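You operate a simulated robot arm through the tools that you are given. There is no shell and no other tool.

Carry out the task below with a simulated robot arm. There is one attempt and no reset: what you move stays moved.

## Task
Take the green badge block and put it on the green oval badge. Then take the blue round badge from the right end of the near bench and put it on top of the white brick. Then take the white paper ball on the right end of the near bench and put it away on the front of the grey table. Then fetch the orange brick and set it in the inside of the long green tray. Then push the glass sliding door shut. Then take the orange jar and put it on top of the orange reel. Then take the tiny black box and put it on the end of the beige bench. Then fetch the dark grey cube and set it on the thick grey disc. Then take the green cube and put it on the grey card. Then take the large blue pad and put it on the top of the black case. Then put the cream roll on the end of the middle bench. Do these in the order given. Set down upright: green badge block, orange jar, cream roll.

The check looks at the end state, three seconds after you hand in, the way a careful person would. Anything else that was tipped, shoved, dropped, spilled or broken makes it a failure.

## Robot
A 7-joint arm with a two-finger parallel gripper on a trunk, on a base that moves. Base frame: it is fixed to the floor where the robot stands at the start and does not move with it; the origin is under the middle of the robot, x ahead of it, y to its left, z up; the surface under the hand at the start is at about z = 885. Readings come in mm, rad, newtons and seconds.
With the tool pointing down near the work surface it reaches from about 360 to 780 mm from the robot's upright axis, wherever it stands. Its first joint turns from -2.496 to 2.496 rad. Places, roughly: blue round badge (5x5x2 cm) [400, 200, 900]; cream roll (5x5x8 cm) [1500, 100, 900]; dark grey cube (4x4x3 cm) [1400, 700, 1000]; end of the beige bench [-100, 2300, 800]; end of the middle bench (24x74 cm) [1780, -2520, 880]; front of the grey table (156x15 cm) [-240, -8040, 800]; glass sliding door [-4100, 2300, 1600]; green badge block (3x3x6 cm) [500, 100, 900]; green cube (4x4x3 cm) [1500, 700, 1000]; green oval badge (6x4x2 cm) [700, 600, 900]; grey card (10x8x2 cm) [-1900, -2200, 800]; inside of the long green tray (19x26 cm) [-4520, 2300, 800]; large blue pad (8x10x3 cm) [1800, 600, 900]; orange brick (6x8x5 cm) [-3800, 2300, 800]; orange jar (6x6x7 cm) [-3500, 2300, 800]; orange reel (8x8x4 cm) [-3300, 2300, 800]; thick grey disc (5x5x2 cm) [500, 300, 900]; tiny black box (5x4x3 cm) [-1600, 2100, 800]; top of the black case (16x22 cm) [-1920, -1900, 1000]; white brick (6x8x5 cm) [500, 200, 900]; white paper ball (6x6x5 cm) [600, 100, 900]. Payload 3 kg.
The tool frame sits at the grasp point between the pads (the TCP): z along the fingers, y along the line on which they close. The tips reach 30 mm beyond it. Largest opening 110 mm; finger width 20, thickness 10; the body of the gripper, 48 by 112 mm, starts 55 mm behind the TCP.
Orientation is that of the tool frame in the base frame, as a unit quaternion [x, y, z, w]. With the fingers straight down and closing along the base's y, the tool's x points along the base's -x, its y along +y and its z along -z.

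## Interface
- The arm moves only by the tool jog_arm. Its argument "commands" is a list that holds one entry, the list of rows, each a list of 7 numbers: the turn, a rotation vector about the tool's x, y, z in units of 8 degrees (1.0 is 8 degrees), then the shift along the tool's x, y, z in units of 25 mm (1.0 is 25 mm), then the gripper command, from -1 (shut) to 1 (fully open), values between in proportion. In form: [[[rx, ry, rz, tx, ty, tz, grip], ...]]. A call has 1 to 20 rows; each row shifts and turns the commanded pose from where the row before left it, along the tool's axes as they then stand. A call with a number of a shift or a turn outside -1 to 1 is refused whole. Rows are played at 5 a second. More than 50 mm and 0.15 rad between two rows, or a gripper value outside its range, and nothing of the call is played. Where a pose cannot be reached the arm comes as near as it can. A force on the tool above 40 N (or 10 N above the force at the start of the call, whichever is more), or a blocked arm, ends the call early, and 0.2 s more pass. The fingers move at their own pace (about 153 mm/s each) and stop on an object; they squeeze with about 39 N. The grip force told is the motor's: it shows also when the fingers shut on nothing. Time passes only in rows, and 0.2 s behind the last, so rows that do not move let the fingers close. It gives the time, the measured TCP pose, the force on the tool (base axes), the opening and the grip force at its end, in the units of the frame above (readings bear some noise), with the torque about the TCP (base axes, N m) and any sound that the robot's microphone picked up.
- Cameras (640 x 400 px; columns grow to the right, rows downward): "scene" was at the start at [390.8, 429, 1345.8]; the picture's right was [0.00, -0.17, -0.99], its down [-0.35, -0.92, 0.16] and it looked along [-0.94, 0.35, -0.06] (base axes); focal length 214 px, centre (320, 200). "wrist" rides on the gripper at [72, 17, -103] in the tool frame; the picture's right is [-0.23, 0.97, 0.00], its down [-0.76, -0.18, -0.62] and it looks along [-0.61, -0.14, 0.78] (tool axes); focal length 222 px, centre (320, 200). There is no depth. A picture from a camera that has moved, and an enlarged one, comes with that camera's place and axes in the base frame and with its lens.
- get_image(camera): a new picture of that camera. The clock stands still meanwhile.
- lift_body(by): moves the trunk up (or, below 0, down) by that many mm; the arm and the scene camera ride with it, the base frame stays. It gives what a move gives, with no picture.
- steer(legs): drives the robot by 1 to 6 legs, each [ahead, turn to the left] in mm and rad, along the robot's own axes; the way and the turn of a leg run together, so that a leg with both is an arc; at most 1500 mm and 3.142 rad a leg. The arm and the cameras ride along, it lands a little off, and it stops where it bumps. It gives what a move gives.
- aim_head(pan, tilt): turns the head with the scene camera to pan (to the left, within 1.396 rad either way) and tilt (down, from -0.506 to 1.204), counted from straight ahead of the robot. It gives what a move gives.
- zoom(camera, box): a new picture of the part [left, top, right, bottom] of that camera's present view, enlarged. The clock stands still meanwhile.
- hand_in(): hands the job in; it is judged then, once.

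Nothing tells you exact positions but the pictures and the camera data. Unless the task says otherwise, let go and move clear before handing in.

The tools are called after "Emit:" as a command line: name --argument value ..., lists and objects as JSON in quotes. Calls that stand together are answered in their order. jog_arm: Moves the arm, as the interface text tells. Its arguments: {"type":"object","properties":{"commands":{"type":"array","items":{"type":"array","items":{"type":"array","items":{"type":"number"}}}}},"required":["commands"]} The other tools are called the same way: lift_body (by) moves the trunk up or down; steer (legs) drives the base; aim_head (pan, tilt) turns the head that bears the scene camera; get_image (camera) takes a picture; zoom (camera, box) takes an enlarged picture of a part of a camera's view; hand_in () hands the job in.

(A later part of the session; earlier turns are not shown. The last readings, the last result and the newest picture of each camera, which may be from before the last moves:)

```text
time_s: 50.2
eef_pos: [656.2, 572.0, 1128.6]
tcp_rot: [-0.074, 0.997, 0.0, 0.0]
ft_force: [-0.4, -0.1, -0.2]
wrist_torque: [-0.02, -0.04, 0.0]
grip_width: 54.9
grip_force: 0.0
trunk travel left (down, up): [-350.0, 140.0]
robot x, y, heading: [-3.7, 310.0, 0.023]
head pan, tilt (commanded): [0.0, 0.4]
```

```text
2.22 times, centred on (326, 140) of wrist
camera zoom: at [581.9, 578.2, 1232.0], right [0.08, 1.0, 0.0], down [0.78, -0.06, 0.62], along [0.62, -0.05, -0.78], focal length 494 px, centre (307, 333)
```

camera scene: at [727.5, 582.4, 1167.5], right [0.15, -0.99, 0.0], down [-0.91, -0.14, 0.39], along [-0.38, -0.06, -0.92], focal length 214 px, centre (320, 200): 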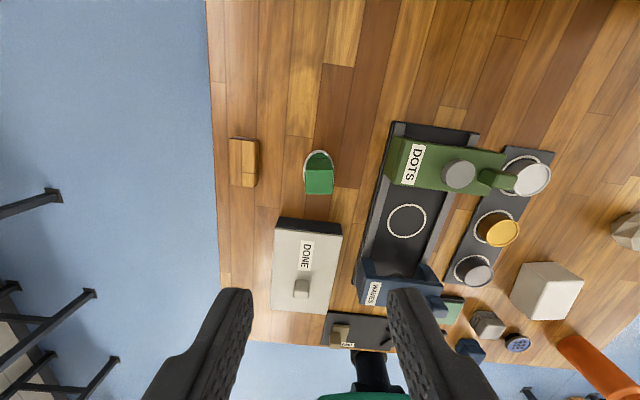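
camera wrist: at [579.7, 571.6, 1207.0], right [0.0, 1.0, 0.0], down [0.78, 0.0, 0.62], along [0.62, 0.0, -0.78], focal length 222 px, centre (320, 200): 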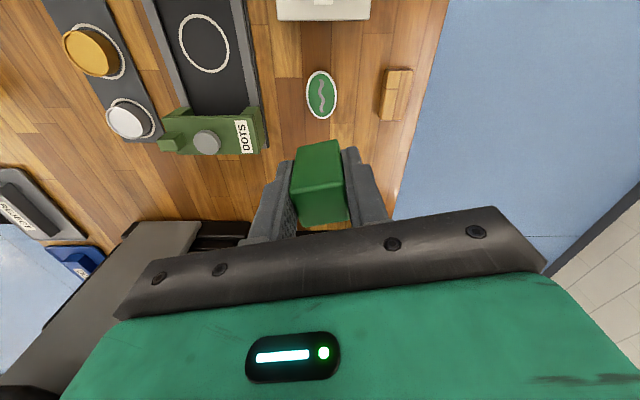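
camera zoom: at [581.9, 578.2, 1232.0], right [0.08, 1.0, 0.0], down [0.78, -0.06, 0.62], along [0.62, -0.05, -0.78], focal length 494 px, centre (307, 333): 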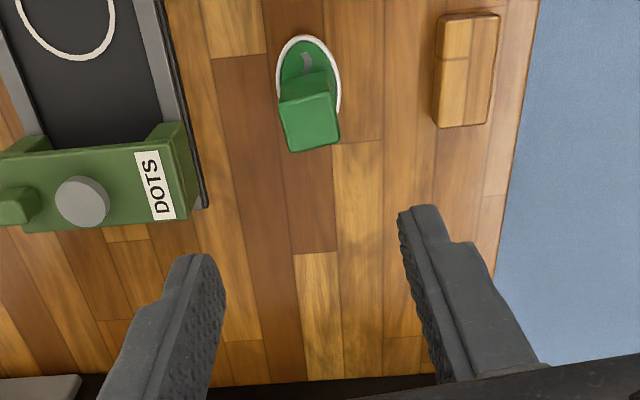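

The green block is standing on the oval badge. Next is the blue round badge at about (378, 155); I'll move above it.

Emit:
jog_arm --commands '[[[0, 0, 0, 0.842, -0.928, 0, 0.3], [0, 0, 0, 0.842, -0.928, 0, 0.3], [0, 0, 0, 0.842, -0.928, 0, 0.3], [0, 0, 0, 0.842, -0.928, 0, 0.3], [0, 0, 0, 0.842, -0.928, 0, 0.3], [0, 0, 0, 0.842, -0.928, 0, 0.3], [0, 0, 0, 0.842, -0.928, 0, 0.3], [0, 0, 0, 0.842, -0.928, 0, 0.3], [0, 0, 0, 0.842, -0.928, 0, 0.3], [0, 0, 0, 0.842, -0.928, 0, 0.3], [0, 0, 0, 0.842, -0.928, 0, 0.3], [0, 0, 0, 0.842, -0.928, 0, 0.3], [0, 0, 0, 0.842, -0.928, 0, 0.3], [0, 0, 0, 0.842, -0.928, 0, 0.3], [0, 0, 0, 0.842, -0.928, 0, 0.3], [0, 0, 0, 0.842, -0.928, 0, 0.3], [0, 0, 0, 0, 0, 0, 0.3]]]'

Emit:
get_image --camera "scene"

Emit:
get_image --camera "wrist"

```text
time_s: 53.8
eef_pos: [375.6, 155.7, 1127.6]
tcp_rot: [-0.075, 0.997, 0.0, 0.0]
ft_force: [0.1, -0.5, 0.8]
wrist_torque: [-0.01, 0.0, -0.03]
grip_width: 71.6
grip_force: 0.0
trunk travel left (down, up): [-350.0, 140.0]
robot x, y, heading: [-2.4, 312.1, 0.025]
head pan, tilt (commanded): [0.0, 0.4]
```

```text
taken
camera scene: at [447.5, 166.7, 1167.6], right [0.15, -0.99, 0.0], down [-0.91, -0.14, 0.39], along [-0.38, -0.06, -0.92], focal length 214 px, centre (320, 200)
```

scene: 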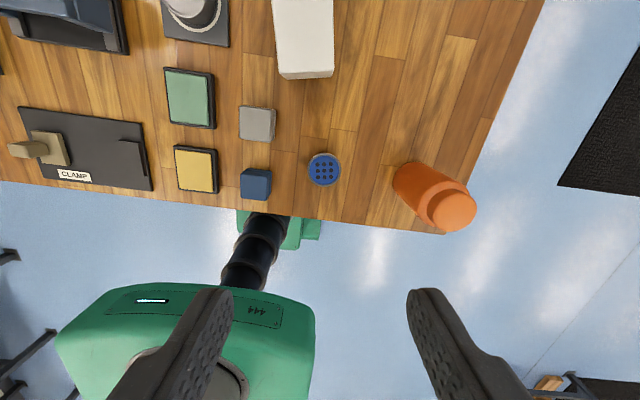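

```text
taken
camera wrist: at [301.8, 162.4, 1232.1], right [0.08, 1.0, 0.0], down [0.78, -0.06, 0.62], along [0.62, -0.05, -0.78], focal length 222 px, centre (320, 200)
```

wrist: 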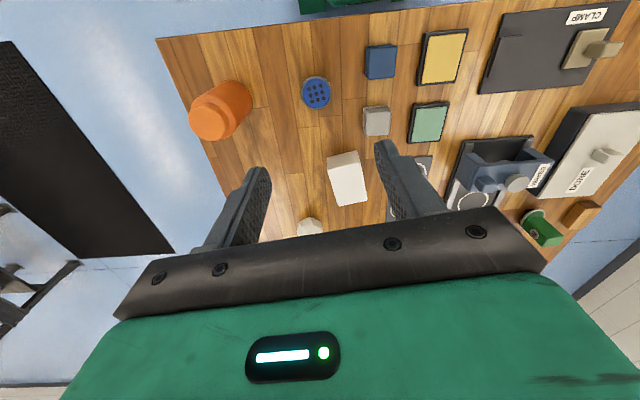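

The blue badge is about (378, 152). I'll align and descend to just above the table, then check.

Emit:
jog_arm --commands '[[[0, 0, 0, -0.08, -0.16, 0, 0.4], [0, 0, 0, 0, 0, 1, 0.4], [0, 0, 0, 0, 0, 1, 0.4], [0, 0, 0, 0, 0, 1, 0.4], [0, 0, 0, 0, 0, 1, 0.4], [0, 0, 0, 0, 0, 1, 0.4], [0, 0, 0, 0, 0, 1, 0.4], [0, 0, 0, 0, 0, 1, 0.4], [0, 0, 0, 0, 0, 0.8, 0.4], [0, 0, 0, 0, 0, 0.3, 0.4], [0, 0, 0, 0, 0, 0, 0.4]]]'

Emit:
get_image --camera "scene"

Emit:
get_image --camera "wrist"

```text
time_s: 56.2
eef_pos: [379.8, 152.5, 925.8]
tcp_rot: [-0.074, 0.997, 0.001, 0.001]
ft_force: [-1.1, 0.3, 1.2]
wrist_torque: [0.01, 0.04, 0.01]
grip_width: 77.3
grip_force: 0.0
trunk travel left (down, up): [-350.0, 140.0]
robot x, y, heading: [-2.2, 309.7, 0.034]
head pan, tilt (commanded): [0.0, 0.4]
```

```text
taken
camera scene: at [450.5, 163.5, 965.0], right [0.15, -0.99, 0.0], down [-0.91, -0.14, 0.39], along [-0.38, -0.06, -0.92], focal length 214 px, centre (320, 200)
```

scene: 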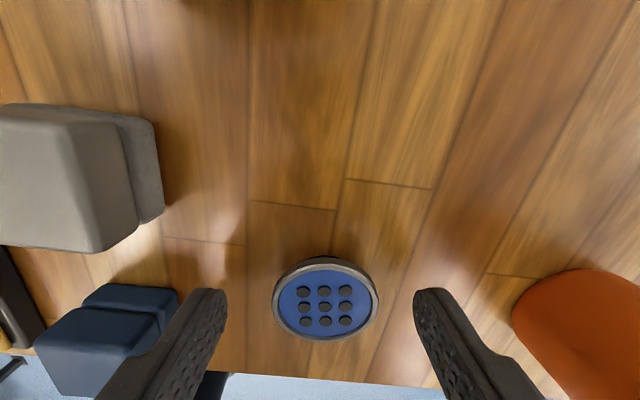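

```text
taken
camera wrist: at [304.8, 159.3, 1029.5], right [0.08, 1.0, 0.0], down [0.78, -0.06, 0.62], along [0.62, -0.05, -0.78], focal length 222 px, centre (320, 200)
```

wrist: 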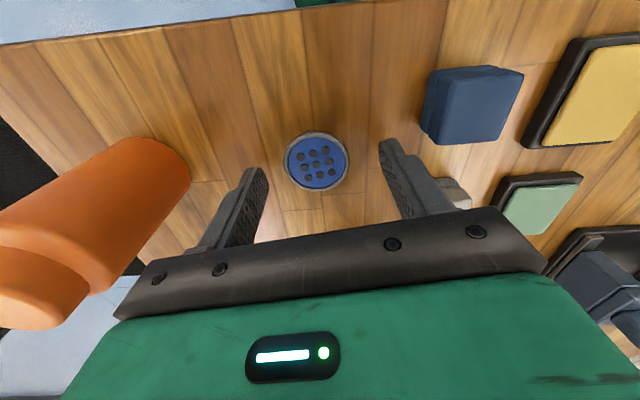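

Emit:
zoom --camera "scene" --box '[240, 230, 420, 360]'

Emit:
zoom --camera "wrist" --box '[230, 110, 420, 230]'

```text
3.08 times, centred on (330, 295) of scene
camera zoom: at [450.5, 163.5, 965.0], right [0.15, -0.99, 0.0], down [-0.91, -0.14, 0.39], along [-0.38, -0.06, -0.92], focal length 660 px, centre (289, -92)
```

zoom: 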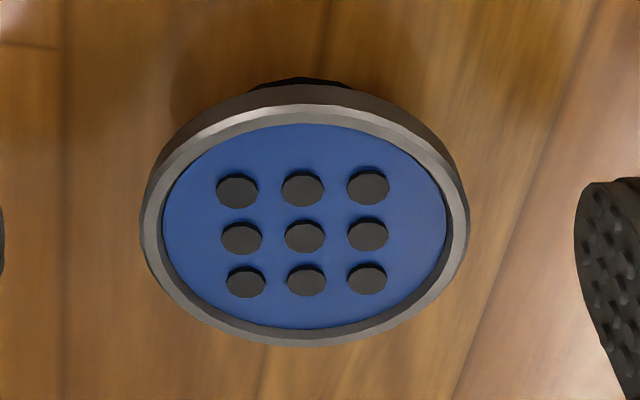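

```text
3.33 times, centred on (325, 170) of wrist
camera zoom: at [304.8, 159.3, 1029.5], right [0.08, 1.0, 0.0], down [0.78, -0.06, 0.62], along [0.62, -0.05, -0.78], focal length 740 px, centre (303, 300)
```

zoom: 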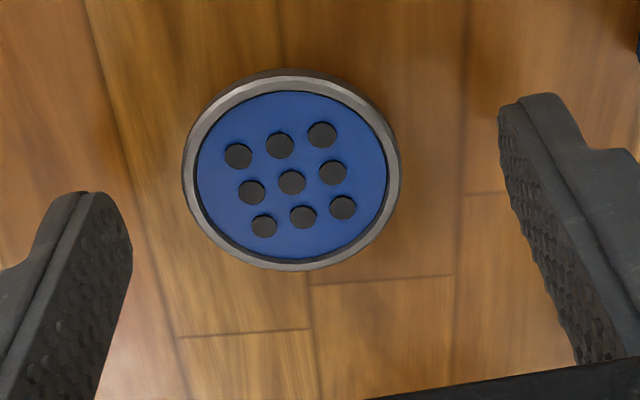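

The badge has a narrow foot under a wider rim. I'll lower slightly so the fingertips span the rim, then close.

Emit:
jog_arm --commands '[[[0, 0, 0, -0.04, -0.08, 0.14, 0.4], [0, 0, 0, 0, 0, 0.12, 0.4], [0, 0, 0, 0, 0, 0, 0.4], [0, 0, 0, 0, 0, 0, -1], [0, 0, 0, 0, 0, 0, -1], [0, 0, 0, 0, 0, 0, -1], [0, 0, 0, 0, 0, 0, -1]]]'

Emit:
get_image --camera "scene"

```text
time_s: 57.8
eef_pos: [379.3, 151.3, 919.8]
tcp_rot: [-0.074, 0.997, 0.0, 0.0]
ft_force: [0.4, -1.3, 0.2]
wrist_torque: [-0.01, 0.02, -0.04]
grip_width: 41.9
grip_force: 38.7
trunk travel left (down, up): [-350.0, 140.0]
robot x, y, heading: [-0.1, 305.2, 0.029]
head pan, tilt (commanded): [0.0, 0.4]
```

```text
taken
camera scene: at [451.4, 161.3, 958.6], right [0.15, -0.99, 0.0], down [-0.91, -0.14, 0.39], along [-0.39, -0.06, -0.92], focal length 214 px, centre (320, 200)
```

scene: 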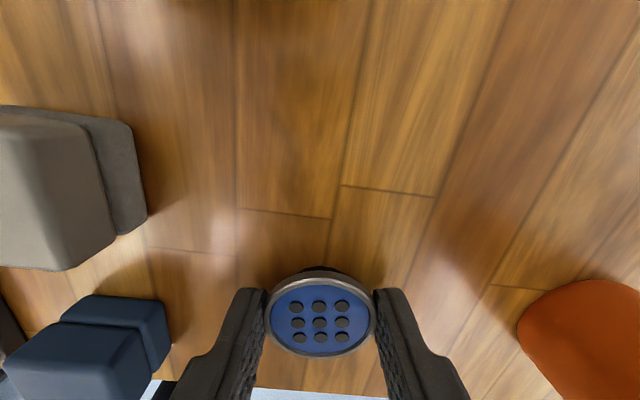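

Gripped at 42 mm. I'll lift and look at how it hangs, and then at the white brick.

Emit:
jog_arm --commands '[[[0, 0, 0, 0, 0, -0.4, -1], [0, 0, 0, 0, 0, -1, -1], [0, 0, 0, 0, 0, -1, -1], [0, 0, 0, 0, 0, -1, -1], [0, 0, 0, 0, 0, -1, -1], [0, 0, 0, 0, 0, -1, -1], [0, 0, 0, 0, 0, -1, -1], [0, 0, 0, 0, 0, 0, -1]]]'

Emit:
get_image --camera "scene"

Emit:
get_image --camera "wrist"

```text
time_s: 59.6
eef_pos: [380.6, 149.5, 1078.3]
tcp_rot: [-0.073, 0.997, 0.0, 0.0]
ft_force: [0.7, -0.2, -0.9]
wrist_torque: [0.05, -0.02, 0.0]
grip_width: 41.7
grip_force: 39.2
trunk travel left (down, up): [-350.0, 140.0]
robot x, y, heading: [-0.1, 308.5, 0.029]
head pan, tilt (commanded): [0.0, 0.4]
```

```text
taken
camera scene: at [451.7, 159.7, 1117.9], right [0.15, -0.99, 0.0], down [-0.91, -0.14, 0.39], along [-0.38, -0.06, -0.92], focal length 214 px, centre (320, 200)
```

scene: 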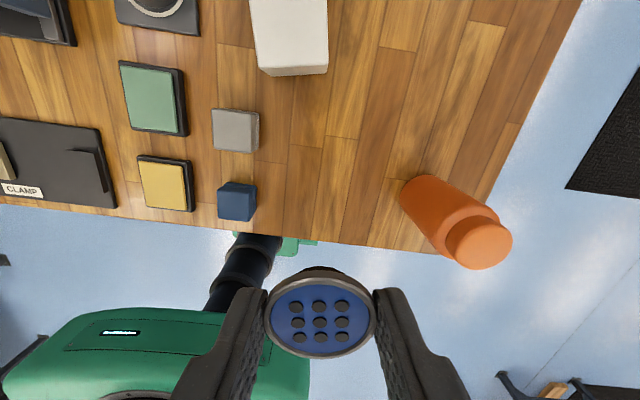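

```text
taken
camera wrist: at [306.0, 155.4, 1182.4], right [0.08, 1.0, 0.0], down [0.78, -0.06, 0.62], along [0.62, -0.05, -0.78], focal length 222 px, centre (320, 200)
```

wrist: 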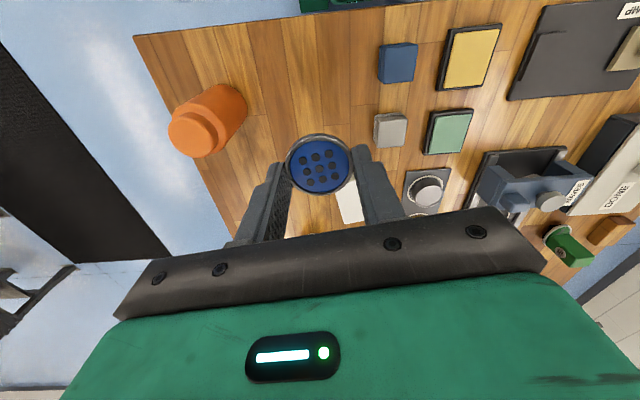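

The badge hangs level. Now I move above the white brick at about (516, 194).

Emit:
jog_arm --commands '[[[0, 0, 0, -0.939, 0.15, 0, -1], [0, 0, 0, -0.939, 0.15, 0, -1], [0, 0, 0, -0.939, 0.15, 0, -1], [0, 0, 0, -0.939, 0.15, 0, -1], [0, 0, 0, -0.939, 0.15, 0, -1], [0, 0, 0, -0.939, 0.15, 0, -1], [0, 0, 0, 0, 0, 0, -1]]]'

Emit:
get_image --camera "scene"

Emit:
get_image --camera "wrist"

```text
time_s: 61.2
eef_pos: [515.4, 193.6, 1079.8]
tcp_rot: [-0.075, 0.997, 0.0, 0.0]
ft_force: [0.6, -0.2, -0.7]
wrist_torque: [0.01, 0.04, -0.01]
grip_width: 41.9
grip_force: 38.7
trunk travel left (down, up): [-350.0, 140.0]
robot x, y, heading: [-5.4, 311.3, 0.027]
head pan, tilt (commanded): [0.0, 0.4]
```

```text
taken
camera scene: at [588.0, 203.6, 1118.6], right [0.15, -0.99, 0.0], down [-0.91, -0.14, 0.39], along [-0.38, -0.06, -0.92], focal length 214 px, centre (320, 200)
```

scene: 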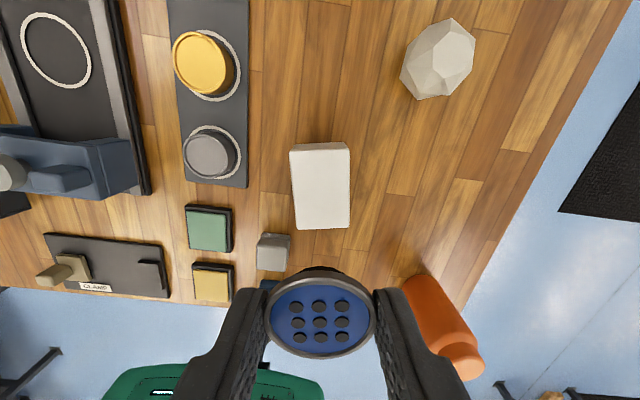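

```text
taken
camera wrist: at [442.4, 199.4, 1183.1], right [0.08, 1.0, 0.0], down [0.78, -0.06, 0.62], along [0.62, -0.05, -0.78], focal length 222 px, centre (320, 200)
```

wrist: 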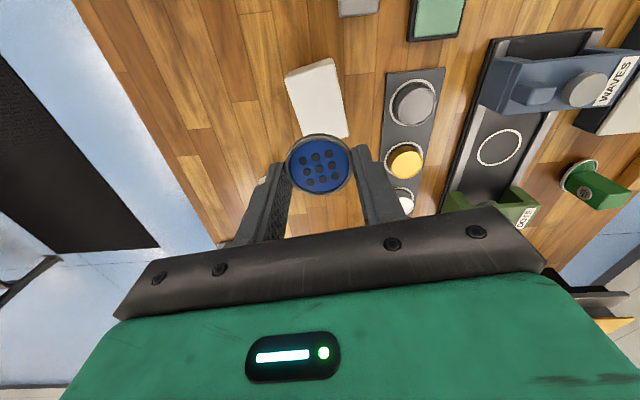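

The brick's top centre is about (518, 192), nearly below the badge. I'll descend close to it and check.

Emit:
jog_arm --commands '[[[0, 0, 0, -0.08, -0.03, 0.9, -1], [0, 0, 0, 0, 0, 0.9, -1], [0, 0, 0, 0, 0, 0.9, -1], [0, 0, 0, 0, 0, 0.9, -1], [0, 0, 0, 0, 0, 0.3, -1], [0, 0, 0, 0, 0, 0, -1]]]'

Emit:
get_image --camera "scene"

Emit:
get_image --camera "wrist"

```text
time_s: 62.6
eef_pos: [518.4, 191.9, 983.4]
tcp_rot: [-0.074, 0.997, 0.0, 0.0]
ft_force: [0.0, -0.3, -0.2]
wrist_torque: [0.0, -0.02, -0.04]
grip_width: 41.9
grip_force: 39.3
trunk travel left (down, up): [-350.0, 140.0]
robot x, y, heading: [-1.9, 313.3, 0.029]
head pan, tilt (commanded): [0.0, 0.4]
```

```text
taken
camera scene: at [590.4, 203.4, 1021.3], right [0.15, -0.99, 0.0], down [-0.91, -0.14, 0.39], along [-0.39, -0.06, -0.92], focal length 214 px, centre (320, 200)
```

scene: 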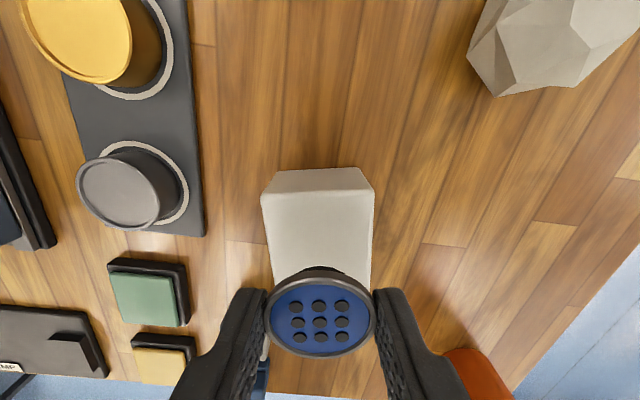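

```text
taken
camera wrist: at [444.8, 199.2, 1085.9], right [0.08, 1.0, 0.0], down [0.78, -0.06, 0.62], along [0.62, -0.05, -0.78], focal length 222 px, centre (320, 200)
```

wrist: 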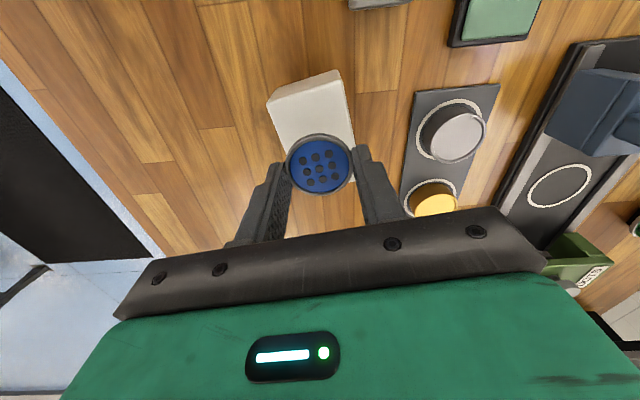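

Well centred. I'll lower in small guarded steps until contact.

Emit:
jog_arm --commands '[[[0, 0, 0, 0, 0, 0.2, -1], [0, 0, 0, 0, 0, 0.1, -1], [0, 0, 0, 0, 0, 0.08, -1], [0, 0, 0, 0, 0, 0, -1]]]'

Emit:
jog_arm --commands '[[[0, 0, 0, 0, 0, 0.06, -1], [0, 0, 0, 0, 0, 0, -1]]]'

Emit:
jog_arm --commands '[[[0, 0, 0, 0, 0, 0.06, -1], [0, 0, 0, 0, 0, 0, -1]]]'

```text
time_s: 63.6
eef_pos: [518.1, 192.1, 972.1]
tcp_rot: [-0.074, 0.997, 0.0, 0.001]
ft_force: [0.0, -0.2, -0.3]
wrist_torque: [-0.01, 0.02, -0.01]
grip_width: 41.8
grip_force: 38.9
trunk travel left (down, up): [-350.0, 140.0]
robot x, y, heading: [-3.3, 311.3, 0.025]
head pan, tilt (commanded): [0.0, 0.4]
```

```text
time_s: 64.2
eef_pos: [518.0, 194.0, 970.8]
tcp_rot: [-0.074, 0.997, 0.0, 0.0]
ft_force: [-0.3, 0.3, -0.2]
wrist_torque: [-0.01, 0.01, -0.01]
grip_width: 41.8
grip_force: 38.7
trunk travel left (down, up): [-350.0, 140.0]
robot x, y, heading: [-4.7, 310.0, 0.03]
head pan, tilt (commanded): [0.0, 0.4]
```

```text
time_s: 64.8
eef_pos: [517.5, 194.1, 969.5]
tcp_rot: [-0.074, 0.997, 0.0, 0.0]
ft_force: [0.0, 1.0, -0.8]
wrist_torque: [0.01, 0.02, 0.0]
grip_width: 41.6
grip_force: 39.1
trunk travel left (down, up): [-350.0, 140.0]
robot x, y, heading: [-5.1, 308.8, 0.025]
head pan, tilt (commanded): [0.0, 0.4]
```

Emit:
jog_arm --commands '[[[0, 0, 0, 0, 0, 0.08, -1], [0, 0, 0, 0, 0, 0, -1]]]'

Emit:
jog_arm --commands '[[[0, 0, 0, 0, 0, 0.06, -1], [0, 0, 0, 0, 0, 0, -1]]]'

Emit:
jog_arm --commands '[[[0, 0, 0, 0, 0, 0.06, -1], [0, 0, 0, 0, 0, 0, -1]]]'

```text
time_s: 65.4
eef_pos: [517.6, 192.8, 966.9]
tcp_rot: [-0.074, 0.997, 0.0, 0.0]
ft_force: [0.1, 0.1, -0.2]
wrist_torque: [0.02, -0.01, 0.0]
grip_width: 41.9
grip_force: 39.1
trunk travel left (down, up): [-350.0, 140.0]
robot x, y, heading: [-5.7, 307.2, 0.03]
head pan, tilt (commanded): [0.0, 0.4]
```

```text
time_s: 66.0
eef_pos: [516.9, 193.1, 965.8]
tcp_rot: [-0.074, 0.997, -0.001, 0.0]
ft_force: [0.4, -0.3, 0.0]
wrist_torque: [0.01, 0.0, -0.01]
grip_width: 41.9
grip_force: 39.4
trunk travel left (down, up): [-350.0, 140.0]
robot x, y, heading: [-5.5, 311.6, 0.033]
head pan, tilt (commanded): [0.0, 0.4]
```

```text
time_s: 66.6
eef_pos: [518.5, 193.6, 964.1]
tcp_rot: [-0.074, 0.997, 0.0, 0.001]
ft_force: [-0.6, -0.2, -0.2]
wrist_torque: [-0.03, 0.0, 0.0]
grip_width: 41.7
grip_force: 38.9
trunk travel left (down, up): [-350.0, 140.0]
robot x, y, heading: [1.2, 309.1, 0.023]
head pan, tilt (commanded): [0.0, 0.4]
```

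Emit:
jog_arm --commands '[[[0, 0, 0, 0, 0, 0.06, -1], [0, 0, 0, 0, 0, 0, -1]]]'

Emit:
jog_arm --commands '[[[0, 0, 0, 0, 0, 0.06, -1], [0, 0, 0, 0, 0, 0, -1]]]'

Emit:
zoom --camera "scene" --box '[220, 150, 420, 370]'

```text
time_s: 67.2
eef_pos: [516.7, 193.4, 962.6]
tcp_rot: [-0.075, 0.997, 0.0, 0.0]
ft_force: [1.7, 0.7, 5.1]
wrist_torque: [0.12, 0.03, -0.02]
grip_width: 42.0
grip_force: 39.1
trunk travel left (down, up): [-350.0, 140.0]
robot x, y, heading: [-1.6, 308.6, 0.03]
head pan, tilt (commanded): [0.0, 0.4]
```

```text
time_s: 67.8
eef_pos: [517.5, 192.9, 961.9]
tcp_rot: [-0.074, 0.997, 0.001, 0.001]
ft_force: [0.8, 0.1, 21.5]
wrist_torque: [0.1, 0.04, -0.01]
grip_width: 41.6
grip_force: 39.0
trunk travel left (down, up): [-350.0, 140.0]
robot x, y, heading: [0.1, 309.5, 0.035]
head pan, tilt (commanded): [0.0, 0.4]
```

```text
1.82 times, centred on (320, 260) of scene
camera zoom: at [589.2, 203.5, 1001.9], right [0.15, -0.99, 0.0], down [-0.91, -0.14, 0.39], along [-0.38, -0.06, -0.92], focal length 390 px, centre (320, 91)
```

zoom: 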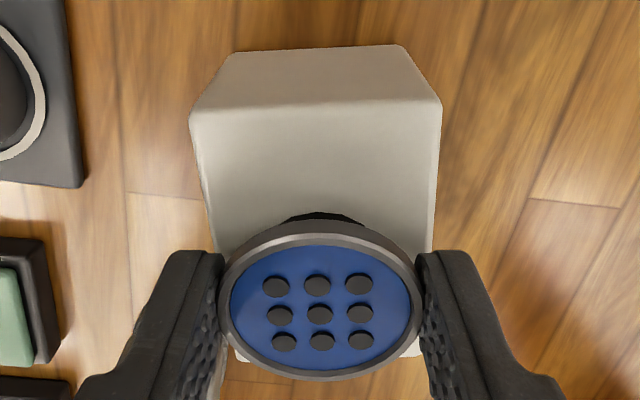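

Contact at about z 962 and the badge sits in the middle of the brick. I'll relieve the force, open, and rise.

Emit:
jog_arm --commands '[[[0, 0, 0, 0, 0, -0.04, -1], [0, 0, 0, 0, 0, 0, -0.1], [0, 0, 0, 0, 0, 0, 0.1], [0, 0, 0, 0, 0, 0, 0.1], [0, 0, 0, 0, 0, -0.4, 0.1], [0, 0, 0, 0, 0, -1, 0.1], [0, 0, 0, 0, 0, -1, 0.1], [0, 0, 0, 0, 0, -1, 0.1], [0, 0, 0, 0, 0, -1, 0.1], [0, 0, 0, 0, 0, -1, 0.1], [0, 0, 0, 0, 0, 0, 0.1]]]'

Emit:
get_image --camera "scene"

Emit:
get_image --camera "wrist"

```text
time_s: 70.2
eef_pos: [516.2, 193.5, 1096.0]
tcp_rot: [-0.074, 0.997, -0.001, -0.001]
ft_force: [0.0, 0.0, 0.2]
wrist_torque: [-0.01, 0.0, 0.0]
grip_width: 60.5
grip_force: 0.0
trunk travel left (down, up): [-350.0, 140.0]
robot x, y, heading: [-5.9, 310.8, 0.031]
head pan, tilt (commanded): [0.0, 0.4]
```

```text
taken
camera scene: at [588.3, 204.4, 1136.0], right [0.15, -0.99, 0.0], down [-0.91, -0.14, 0.39], along [-0.39, -0.06, -0.92], focal length 214 px, centre (320, 200)
```

scene: 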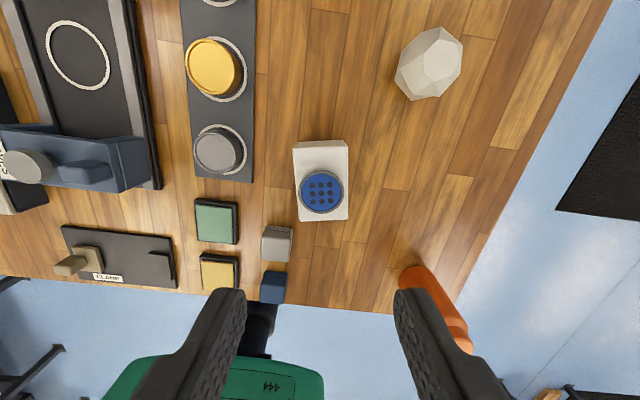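

```text
taken
camera wrist: at [442.7, 200.1, 1200.6], right [0.08, 1.0, 0.0], down [0.78, -0.06, 0.62], along [0.62, -0.05, -0.78], focal length 222 px, centre (320, 200)
```

wrist: 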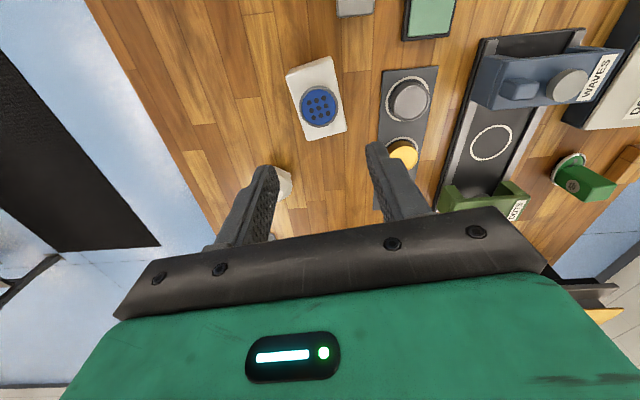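

The badge sits on the brick. Next, the white paper ball at about (640, 112); I'll move above it with the gripper open wider.

Emit:
jog_arm --commands '[[[0, 0, 0, -0.88, -0.787, 0, 0.7], [0, 0, 0, -0.88, -0.787, 0, 0.7], [0, 0, 0, -0.88, -0.787, 0, 0.7], [0, 0, 0, -0.88, -0.787, 0, 0.7], [0, 0, 0, -0.88, -0.787, 0, 0.7], [0, 0, 0, 0, 0, 0, 0.7]]]'

Emit:
get_image --camera "scene"

Emit:
get_image --camera "wrist"

```text
time_s: 71.6
eef_pos: [638.2, 110.4, 1097.9]
tcp_rot: [-0.074, 0.997, 0.0, 0.0]
ft_force: [-0.4, -0.2, -0.7]
wrist_torque: [0.01, 0.02, 0.0]
grip_width: 93.5
grip_force: 0.0
trunk travel left (down, up): [-350.0, 140.0]
robot x, y, heading: [-3.0, 313.1, 0.027]
head pan, tilt (commanded): [0.0, 0.4]
```

```text
taken
camera scene: at [711.1, 121.8, 1137.7], right [0.15, -0.99, 0.0], down [-0.91, -0.14, 0.39], along [-0.39, -0.06, -0.92], focal length 214 px, centre (320, 200)
```

scene: 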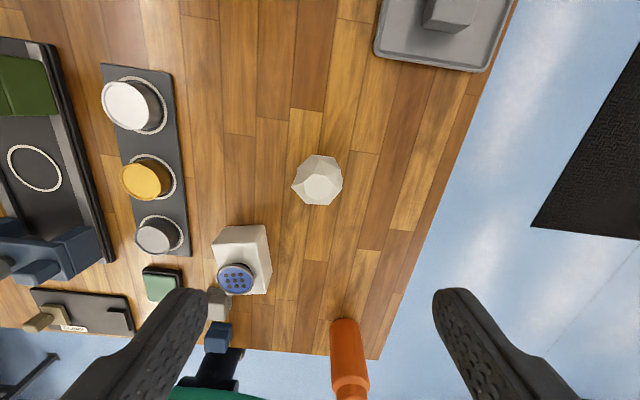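

```text
taken
camera wrist: at [565.4, 117.5, 1202.3], right [0.08, 1.0, 0.0], down [0.78, -0.06, 0.62], along [0.62, -0.05, -0.78], focal length 222 px, centre (320, 200)
```

wrist: 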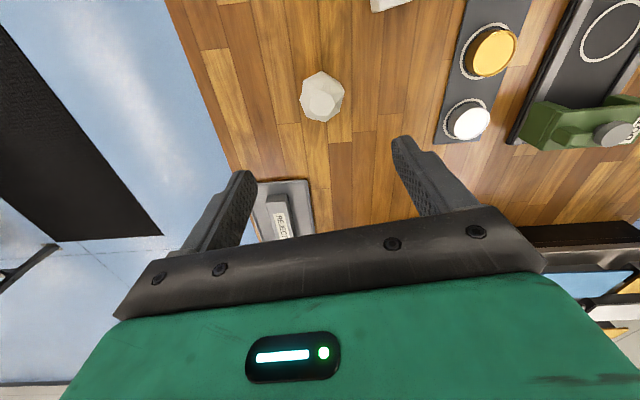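

Aligned. I'll descend to the ball and grip it.

Emit:
jog_arm --commands '[[[0, 0, 0, 0, 0.13, 1, 0.7], [0, 0, 0, 0, 0, 1, 0.7], [0, 0, 0, 0, 0, 1, 0.7], [0, 0, 0, 0, 0, 1, 0.7], [0, 0, 0, 0, 0, 1, 0.7], [0, 0, 0, 0, 0, 1, 0.7], [0, 0, 0, 0, 0, 0.7, 0.7], [0, 0, 0, 0, 0, 0.35, 0.7], [0, 0, 0, 0, 0, 0, 0.7]]]'

Emit:
get_image --camera "scene"

Emit:
get_image --camera "wrist"

```text
time_s: 73.6
eef_pos: [640.6, 115.2, 920.9]
tcp_rot: [-0.074, 0.997, 0.0, 0.0]
ft_force: [0.5, -0.5, 0.8]
wrist_torque: [0.03, 0.0, -0.01]
grip_width: 93.5
grip_force: 0.0
trunk travel left (down, up): [-350.0, 140.0]
robot x, y, heading: [1.8, 306.1, 0.029]
head pan, tilt (commanded): [0.0, 0.4]
```

```text
taken
camera scene: at [712.6, 125.2, 959.9], right [0.15, -0.99, 0.0], down [-0.91, -0.14, 0.39], along [-0.39, -0.06, -0.92], focal length 214 px, centre (320, 200)
```

scene: 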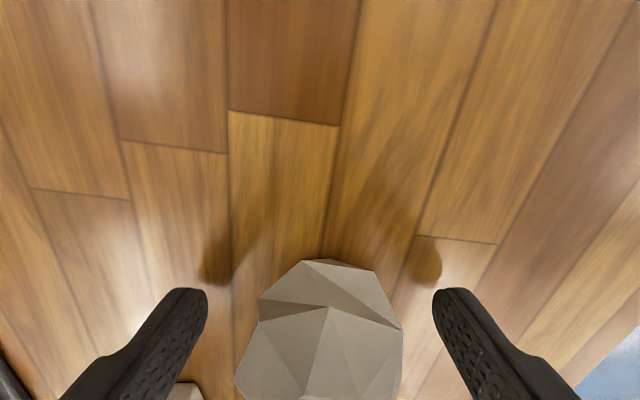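

```text
taken
camera wrist: at [566.9, 121.0, 1024.4], right [0.08, 1.0, 0.0], down [0.78, -0.06, 0.62], along [0.62, -0.05, -0.78], focal length 222 px, centre (320, 200)
```

wrist: 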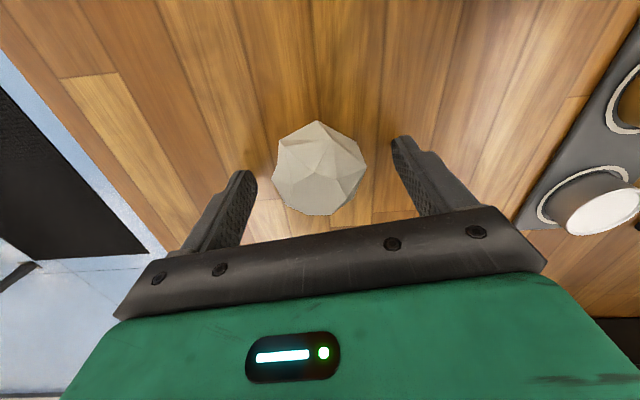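

Emit:
jog_arm --commands '[[[0, 0, 0, 0, 0, 0, 0.2], [0, 0, 0, 0, 0, 0, -1], [0, 0, 0, 0, 0, 0, -1], [0, 0, 0, 0, 0, 0, -1], [0, 0, 0, 0, 0, 0, -1]]]'

Emit:
jog_arm --commands '[[[0, 0, 0, 0, 0, -0.4, -1], [0, 0, 0, 0, 0, -1, -1], [0, 0, 0, 0, 0, -1, -1], [0, 0, 0, 0, 0, -1, -1], [0, 0, 0, 0, 0, -1, -1], [0, 0, 0, 0, 0, -1, -1], [0, 0, 0, 0, 0, -1, -1], [0, 0, 0, 0, 0, -1, -1], [0, 0, 0, 0, 0, -1, -1], [0, 0, 0, 0, 0, -1, -1], [0, 0, 0, 0, 0, -1, -1], [0, 0, 0, 0, 0, 0, -1]]]'

Emit:
get_image --camera "scene"

Emit:
get_image --camera "wrist"

```text
time_s: 74.8
eef_pos: [640.3, 114.4, 919.5]
tcp_rot: [-0.074, 0.997, 0.0, 0.0]
ft_force: [-1.0, -0.8, 0.2]
wrist_torque: [0.02, 0.0, -0.02]
grip_width: 52.1
grip_force: 39.1
trunk travel left (down, up): [-350.0, 140.0]
robot x, y, heading: [-2.6, 307.3, 0.024]
head pan, tilt (commanded): [0.0, 0.4]
```

```text
time_s: 77.4
eef_pos: [639.9, 114.2, 1181.6]
tcp_rot: [-0.075, 0.997, 0.0, 0.0]
ft_force: [0.3, -0.8, -0.3]
wrist_torque: [-0.01, 0.02, 0.02]
grip_width: 52.3
grip_force: 38.5
trunk travel left (down, up): [-350.0, 140.0]
robot x, y, heading: [-6.3, 308.5, 0.03]
head pan, tilt (commanded): [0.0, 0.4]
```

```text
taken
camera scene: at [711.6, 126.0, 1220.9], right [0.15, -0.99, 0.0], down [-0.91, -0.14, 0.39], along [-0.39, -0.06, -0.92], focal length 214 px, centre (320, 200)
```

scene: 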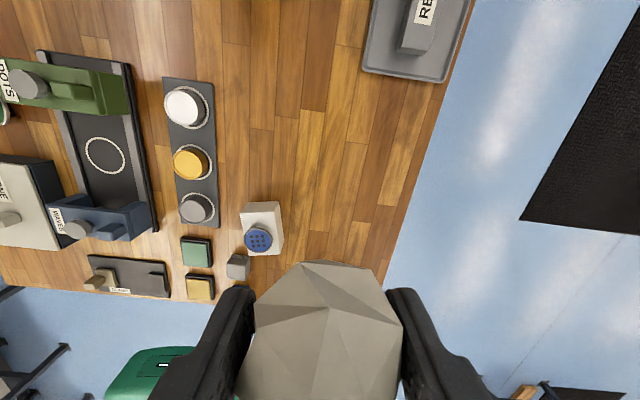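

```text
taken
camera wrist: at [565.9, 121.8, 1285.4], right [0.08, 1.0, 0.0], down [0.78, -0.06, 0.62], along [0.62, -0.05, -0.78], focal length 222 px, centre (320, 200)
```

wrist: 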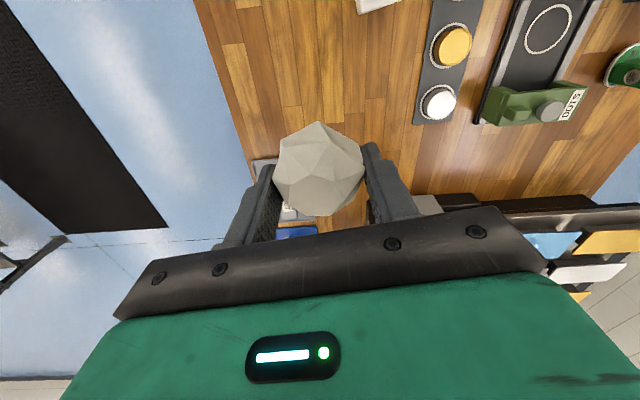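

The paper ball is held. I'll retract the arm toward the robot at a safe height before driving to the grey table.

Emit:
jog_arm --commands '[[[0, 0, 0, 0.794, 0.91, -0.28, -1], [0, 0, 0, 0.794, 0.91, -0.28, -1], [0, 0, 0, 0.794, 0.91, -0.28, -1], [0, 0, 0, 0.794, 0.91, -0.28, -1], [0, 0, 0, 0.794, 0.91, -0.28, -1], [0, 0, 0, 0.794, 0.91, -0.28, -1], [0, 0, 0, 0.794, 0.91, -0.28, -1], [0, 0, 0, 0.794, 0.91, -0.28, -1], [0, 0, 0, 0.794, 0.91, -0.28, -1], [0, 0, 0, 0.794, 0.91, -0.28, -1], [0, 0, 0.86, 0, 0, 0, -1], [0, 0, 0, 0, 0, 0, -1]]]'

Emit:
aim_head --pan -1.3 --tilt 0.5

Emit:
get_image --camera "scene"

Emit:
zoom --camera "scene" --box '[200, 0, 440, 400]'

```text
time_s: 80.0
eef_pos: [410.3, 311.4, 1250.2]
tcp_rot: [-0.013, 1.0, 0.001, 0.0]
ft_force: [0.7, 0.4, -0.7]
wrist_torque: [-0.03, 0.01, 0.02]
grip_width: 51.5
grip_force: 38.9
trunk travel left (down, up): [-350.0, 140.0]
robot x, y, heading: [-4.0, 311.5, 0.031]
head pan, tilt (commanded): [0.0, 0.4]
```

```text
time_s: 81.5
eef_pos: [410.3, 310.8, 1249.4]
tcp_rot: [-0.014, 1.0, 0.0, 0.0]
ft_force: [0.5, 0.6, 0.0]
wrist_torque: [0.02, -0.02, 0.0]
grip_width: 51.4
grip_force: 39.3
trunk travel left (down, up): [-350.0, 140.0]
robot x, y, heading: [-2.5, 311.7, 0.026]
head pan, tilt (commanded): [-1.3, 0.499]
```

```text
taken
camera scene: at [476.4, 224.8, 1357.3], right [0.01, -0.27, 0.96], down [-0.89, 0.44, 0.13], along [-0.45, -0.86, -0.24], focal length 214 px, centre (320, 200)
```

scene: 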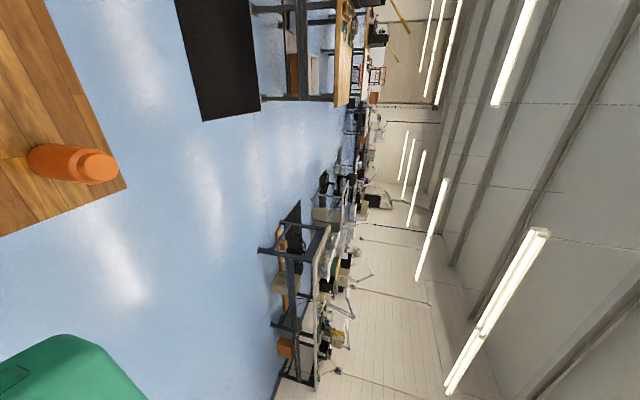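

```text
1.00 times, centred on (320, 200) of scene (not enlarged: the box is as wide or as high as the picture)
camera zoom: at [476.4, 224.8, 1357.3], right [0.01, -0.27, 0.96], down [-0.89, 0.44, 0.13], along [-0.45, -0.86, -0.24], focal length 214 px, centre (320, 200)
```

zoom: 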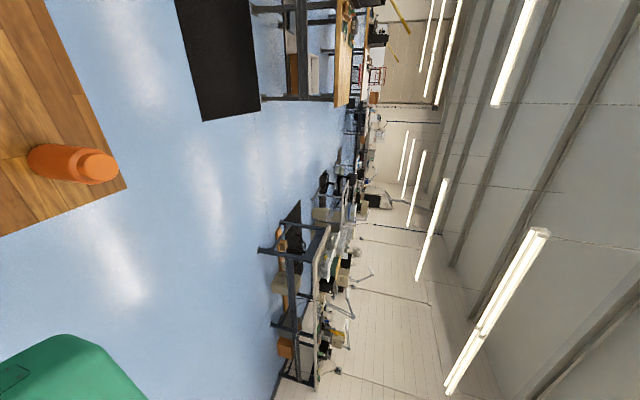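

There's a corridor between the middle bench (x > 350) and the table to the right (x < −1400). I'll back out, turn to face −y and look ahead.

Emit:
steer --legs '[[-500, 0], [0, -1.6]]'

Emit:
aim_head --pan 0.0 --tilt -0.5

Emit:
get_image --camera "scene"

```text
time_s: 88.5
eef_pos: [-518.7, -119.9, 1249.0]
tcp_rot: [0.703, 0.711, 0.0, 0.0]
ft_force: [-0.5, 0.7, 0.3]
wrist_torque: [0.03, -0.01, 0.0]
grip_width: 50.4
grip_force: 39.2
trunk travel left (down, up): [-350.0, 140.0]
robot x, y, heading: [-462.8, 295.7, -1.551]
head pan, tilt (commanded): [-1.3, 0.499]
```

```text
time_s: 89.9
eef_pos: [-518.9, -121.3, 1250.1]
tcp_rot: [0.703, 0.711, 0.001, 0.001]
ft_force: [1.2, 0.1, -0.4]
wrist_torque: [0.02, -0.02, -0.01]
grip_width: 50.5
grip_force: 39.0
trunk travel left (down, up): [-350.0, 140.0]
robot x, y, heading: [-466.7, 290.6, -1.553]
head pan, tilt (commanded): [0.0, -0.499]
```

```text
taken
camera scene: at [-517.2, -270.4, 1315.1], right [-1.0, -0.01, 0.0], down [-0.01, 0.88, -0.48], along [0.01, -0.48, -0.88], focal length 214 px, centre (320, 200)
```

scene: 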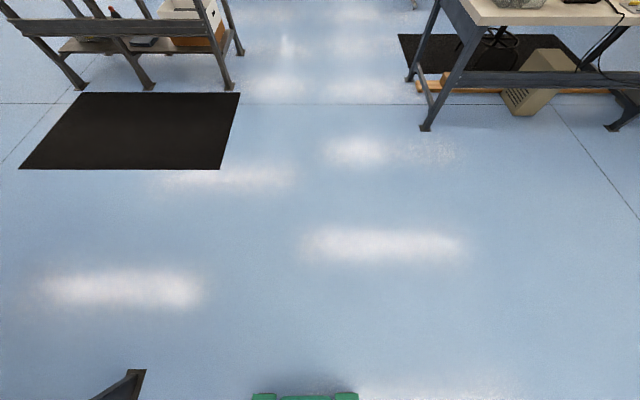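

The corridor ahead is about 1.7 m wide and centred near x ≈ −520. I'll tilt the hand forward so the camera looks further ahead.

Emit:
jog_arm --commands '[[[0, -1, 0, 0, 0, 0, -1], [0, -1, 0, 0, 0, 0, -1], [0, -1, 0, 0, 0, 0, -1], [0, -1, 0, 0, 0, 0, -1], [0, -1, 0, 0, 0, 0, -1], [0, 0, 0, 0, 0, 0, -1]]]'

Emit:
get_image --camera "scene"

Emit:
zoom --camera "scene" --box '[200, 0, 440, 150]'

```text
time_s: 91.3
eef_pos: [-519.0, -120.0, 1249.4]
tcp_rot: [0.661, 0.668, -0.24, 0.243]
ft_force: [0.8, 0.3, 0.2]
wrist_torque: [0.0, -0.01, 0.0]
grip_width: 50.8
grip_force: 38.6
trunk travel left (down, up): [-350.0, 140.0]
robot x, y, heading: [-460.9, 289.4, -1.556]
head pan, tilt (commanded): [0.0, -0.499]
```

```text
taken
camera scene: at [-518.1, -193.8, 1396.4], right [-1.0, -0.01, 0.0], down [0.0, 0.36, -0.93], along [0.01, -0.93, -0.36], focal length 214 px, centre (320, 200)
```

scene: 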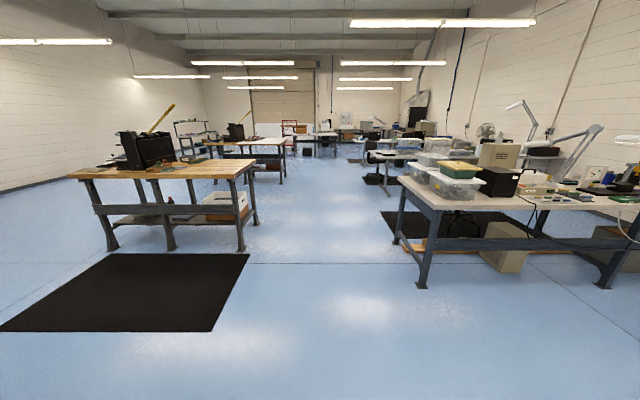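

```text
2.67 times, centred on (320, 75) of scene
camera zoom: at [-518.1, -193.8, 1396.4], right [-1.0, -0.01, 0.0], down [0.0, 0.36, -0.93], along [0.01, -0.93, -0.36], focal length 572 px, centre (320, 533)
```

zoom: 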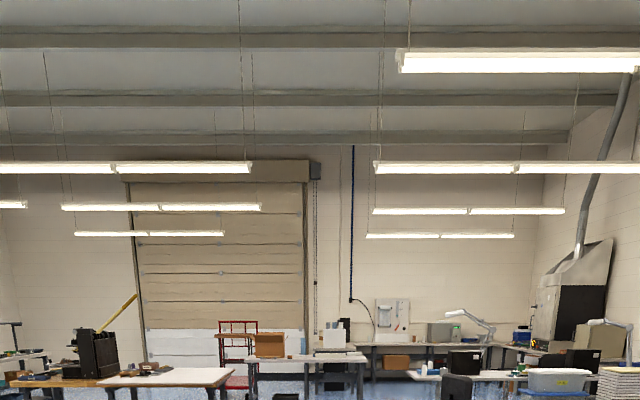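

A clear view of the whole room. I'll zoom in on the far end to find the grey table and obstacles.

Emit:
zoom --camera "scene" --box '[180, 95, 420, 215]'

Emit:
zoom --camera "scene" --box '[250, 105, 400, 185]'

Emit:
zoom --camera "scene" --box '[60, 90, 300, 260]'

Emit:
zoom --camera "scene" --box '[370, 90, 640, 290]'

```text
2.67 times, centred on (300, 155) of scene
camera zoom: at [-518.1, -193.8, 1396.4], right [-1.0, -0.01, 0.0], down [0.0, 0.36, -0.93], along [0.01, -0.93, -0.36], focal length 572 px, centre (373, 320)
```

zoom: 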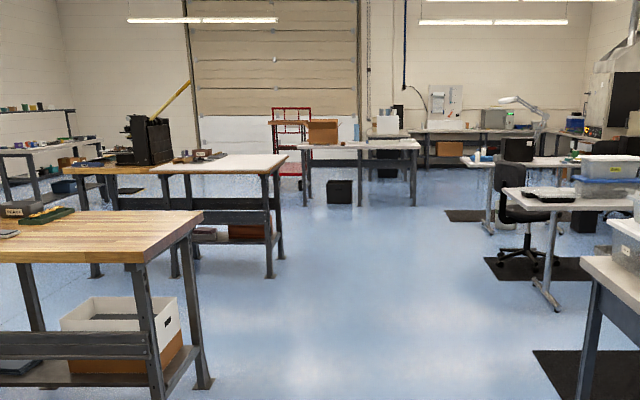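

```text
4.27 times, centred on (325, 145) of scene
camera zoom: at [-518.1, -193.8, 1396.4], right [-1.0, -0.01, 0.0], down [0.0, 0.36, -0.93], along [0.01, -0.93, -0.36], focal length 915 px, centre (299, 435)
```

zoom: 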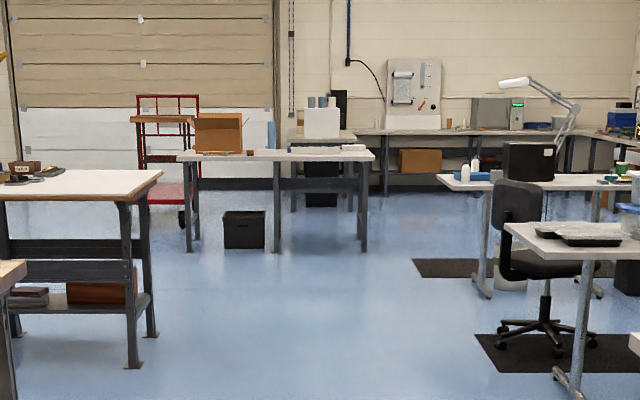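

```text
2.35 times, centred on (180, 175) of scene
camera zoom: at [-518.1, -193.8, 1396.4], right [-1.0, -0.01, 0.0], down [0.0, 0.36, -0.93], along [0.01, -0.93, -0.36], focal length 505 px, centre (649, 259)
```

zoom: 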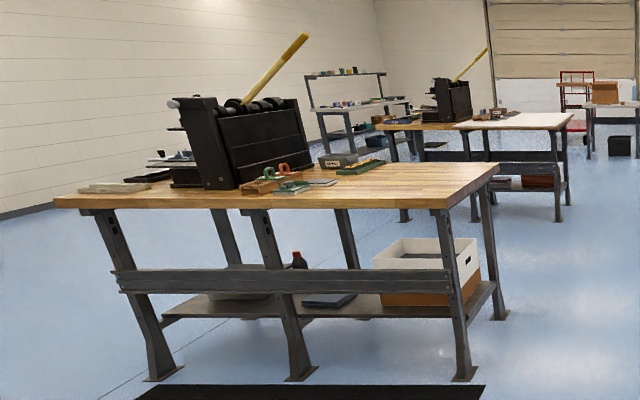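

```text
2.00 times, centred on (505, 190) of scene
camera zoom: at [-518.1, -193.8, 1396.4], right [-1.0, -0.01, 0.0], down [0.0, 0.36, -0.93], along [0.01, -0.93, -0.36], focal length 429 px, centre (-50, 220)
```

zoom: 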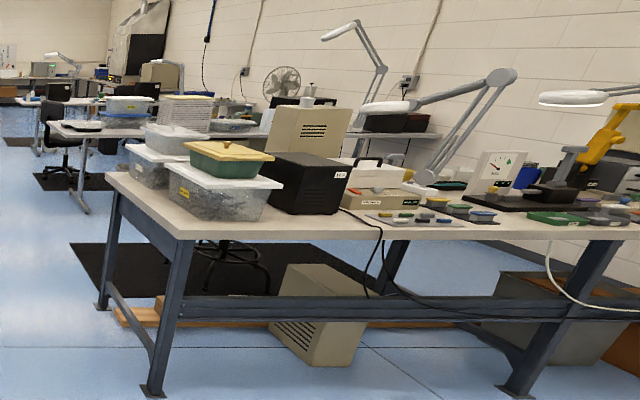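

The grey table (with the cardboard box, red rack to its left) is at y ≈ −8040, x from about −1020 to 540. The corridor x ∈ [−1400, 350] looks clear all the way, so I'll drive in stages.

Emit:
steer --legs '[[1500, -0.01], [1500, 0], [1500, 0]]'

Emit:
get_image --camera "scene"

Emit:
zoom --camera "scene" --box '[200, 90, 440, 240]'

```text
time_s: 112.6
eef_pos: [-785.2, -4565.1, 1250.1]
tcp_rot: [0.692, 0.636, -0.252, 0.231]
ft_force: [0.2, 0.2, -0.5]
wrist_torque: [0.03, 0.01, 0.0]
grip_width: 49.1
grip_force: 39.3
trunk travel left (down, up): [-350.0, 140.0]
robot x, y, heading: [-692.4, -4159.6, -1.653]
head pan, tilt (commanded): [0.0, -0.499]
```

```text
taken
camera scene: at [-792.4, -4639.3, 1396.4], right [-1.0, 0.08, 0.0], down [0.03, 0.36, -0.93], along [-0.08, -0.93, -0.37], focal length 214 px, centre (320, 200)
```

scene: 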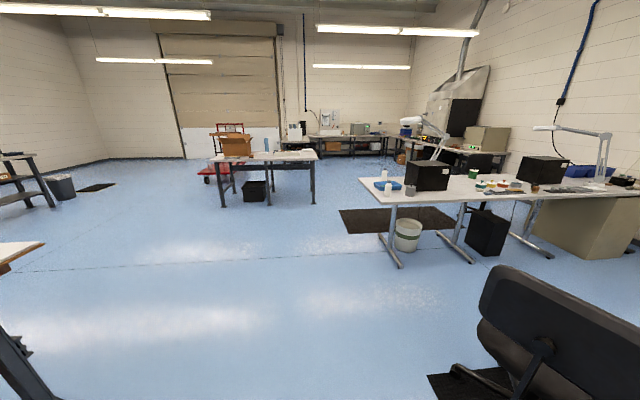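

```text
2.67 times, centred on (320, 165) of scene
camera zoom: at [-792.4, -4639.3, 1396.4], right [-1.0, 0.08, 0.0], down [0.03, 0.36, -0.93], along [-0.08, -0.93, -0.37], focal length 572 px, centre (320, 293)
```

zoom: 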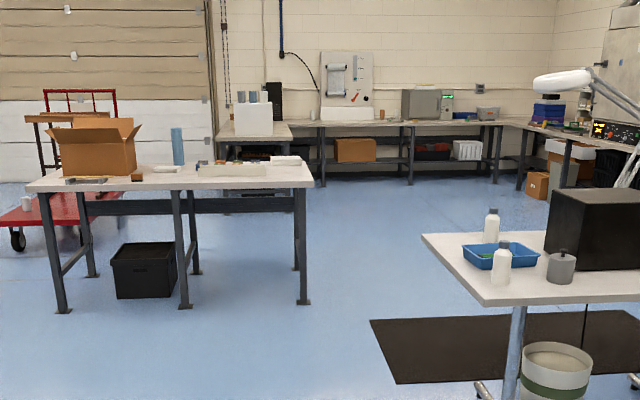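

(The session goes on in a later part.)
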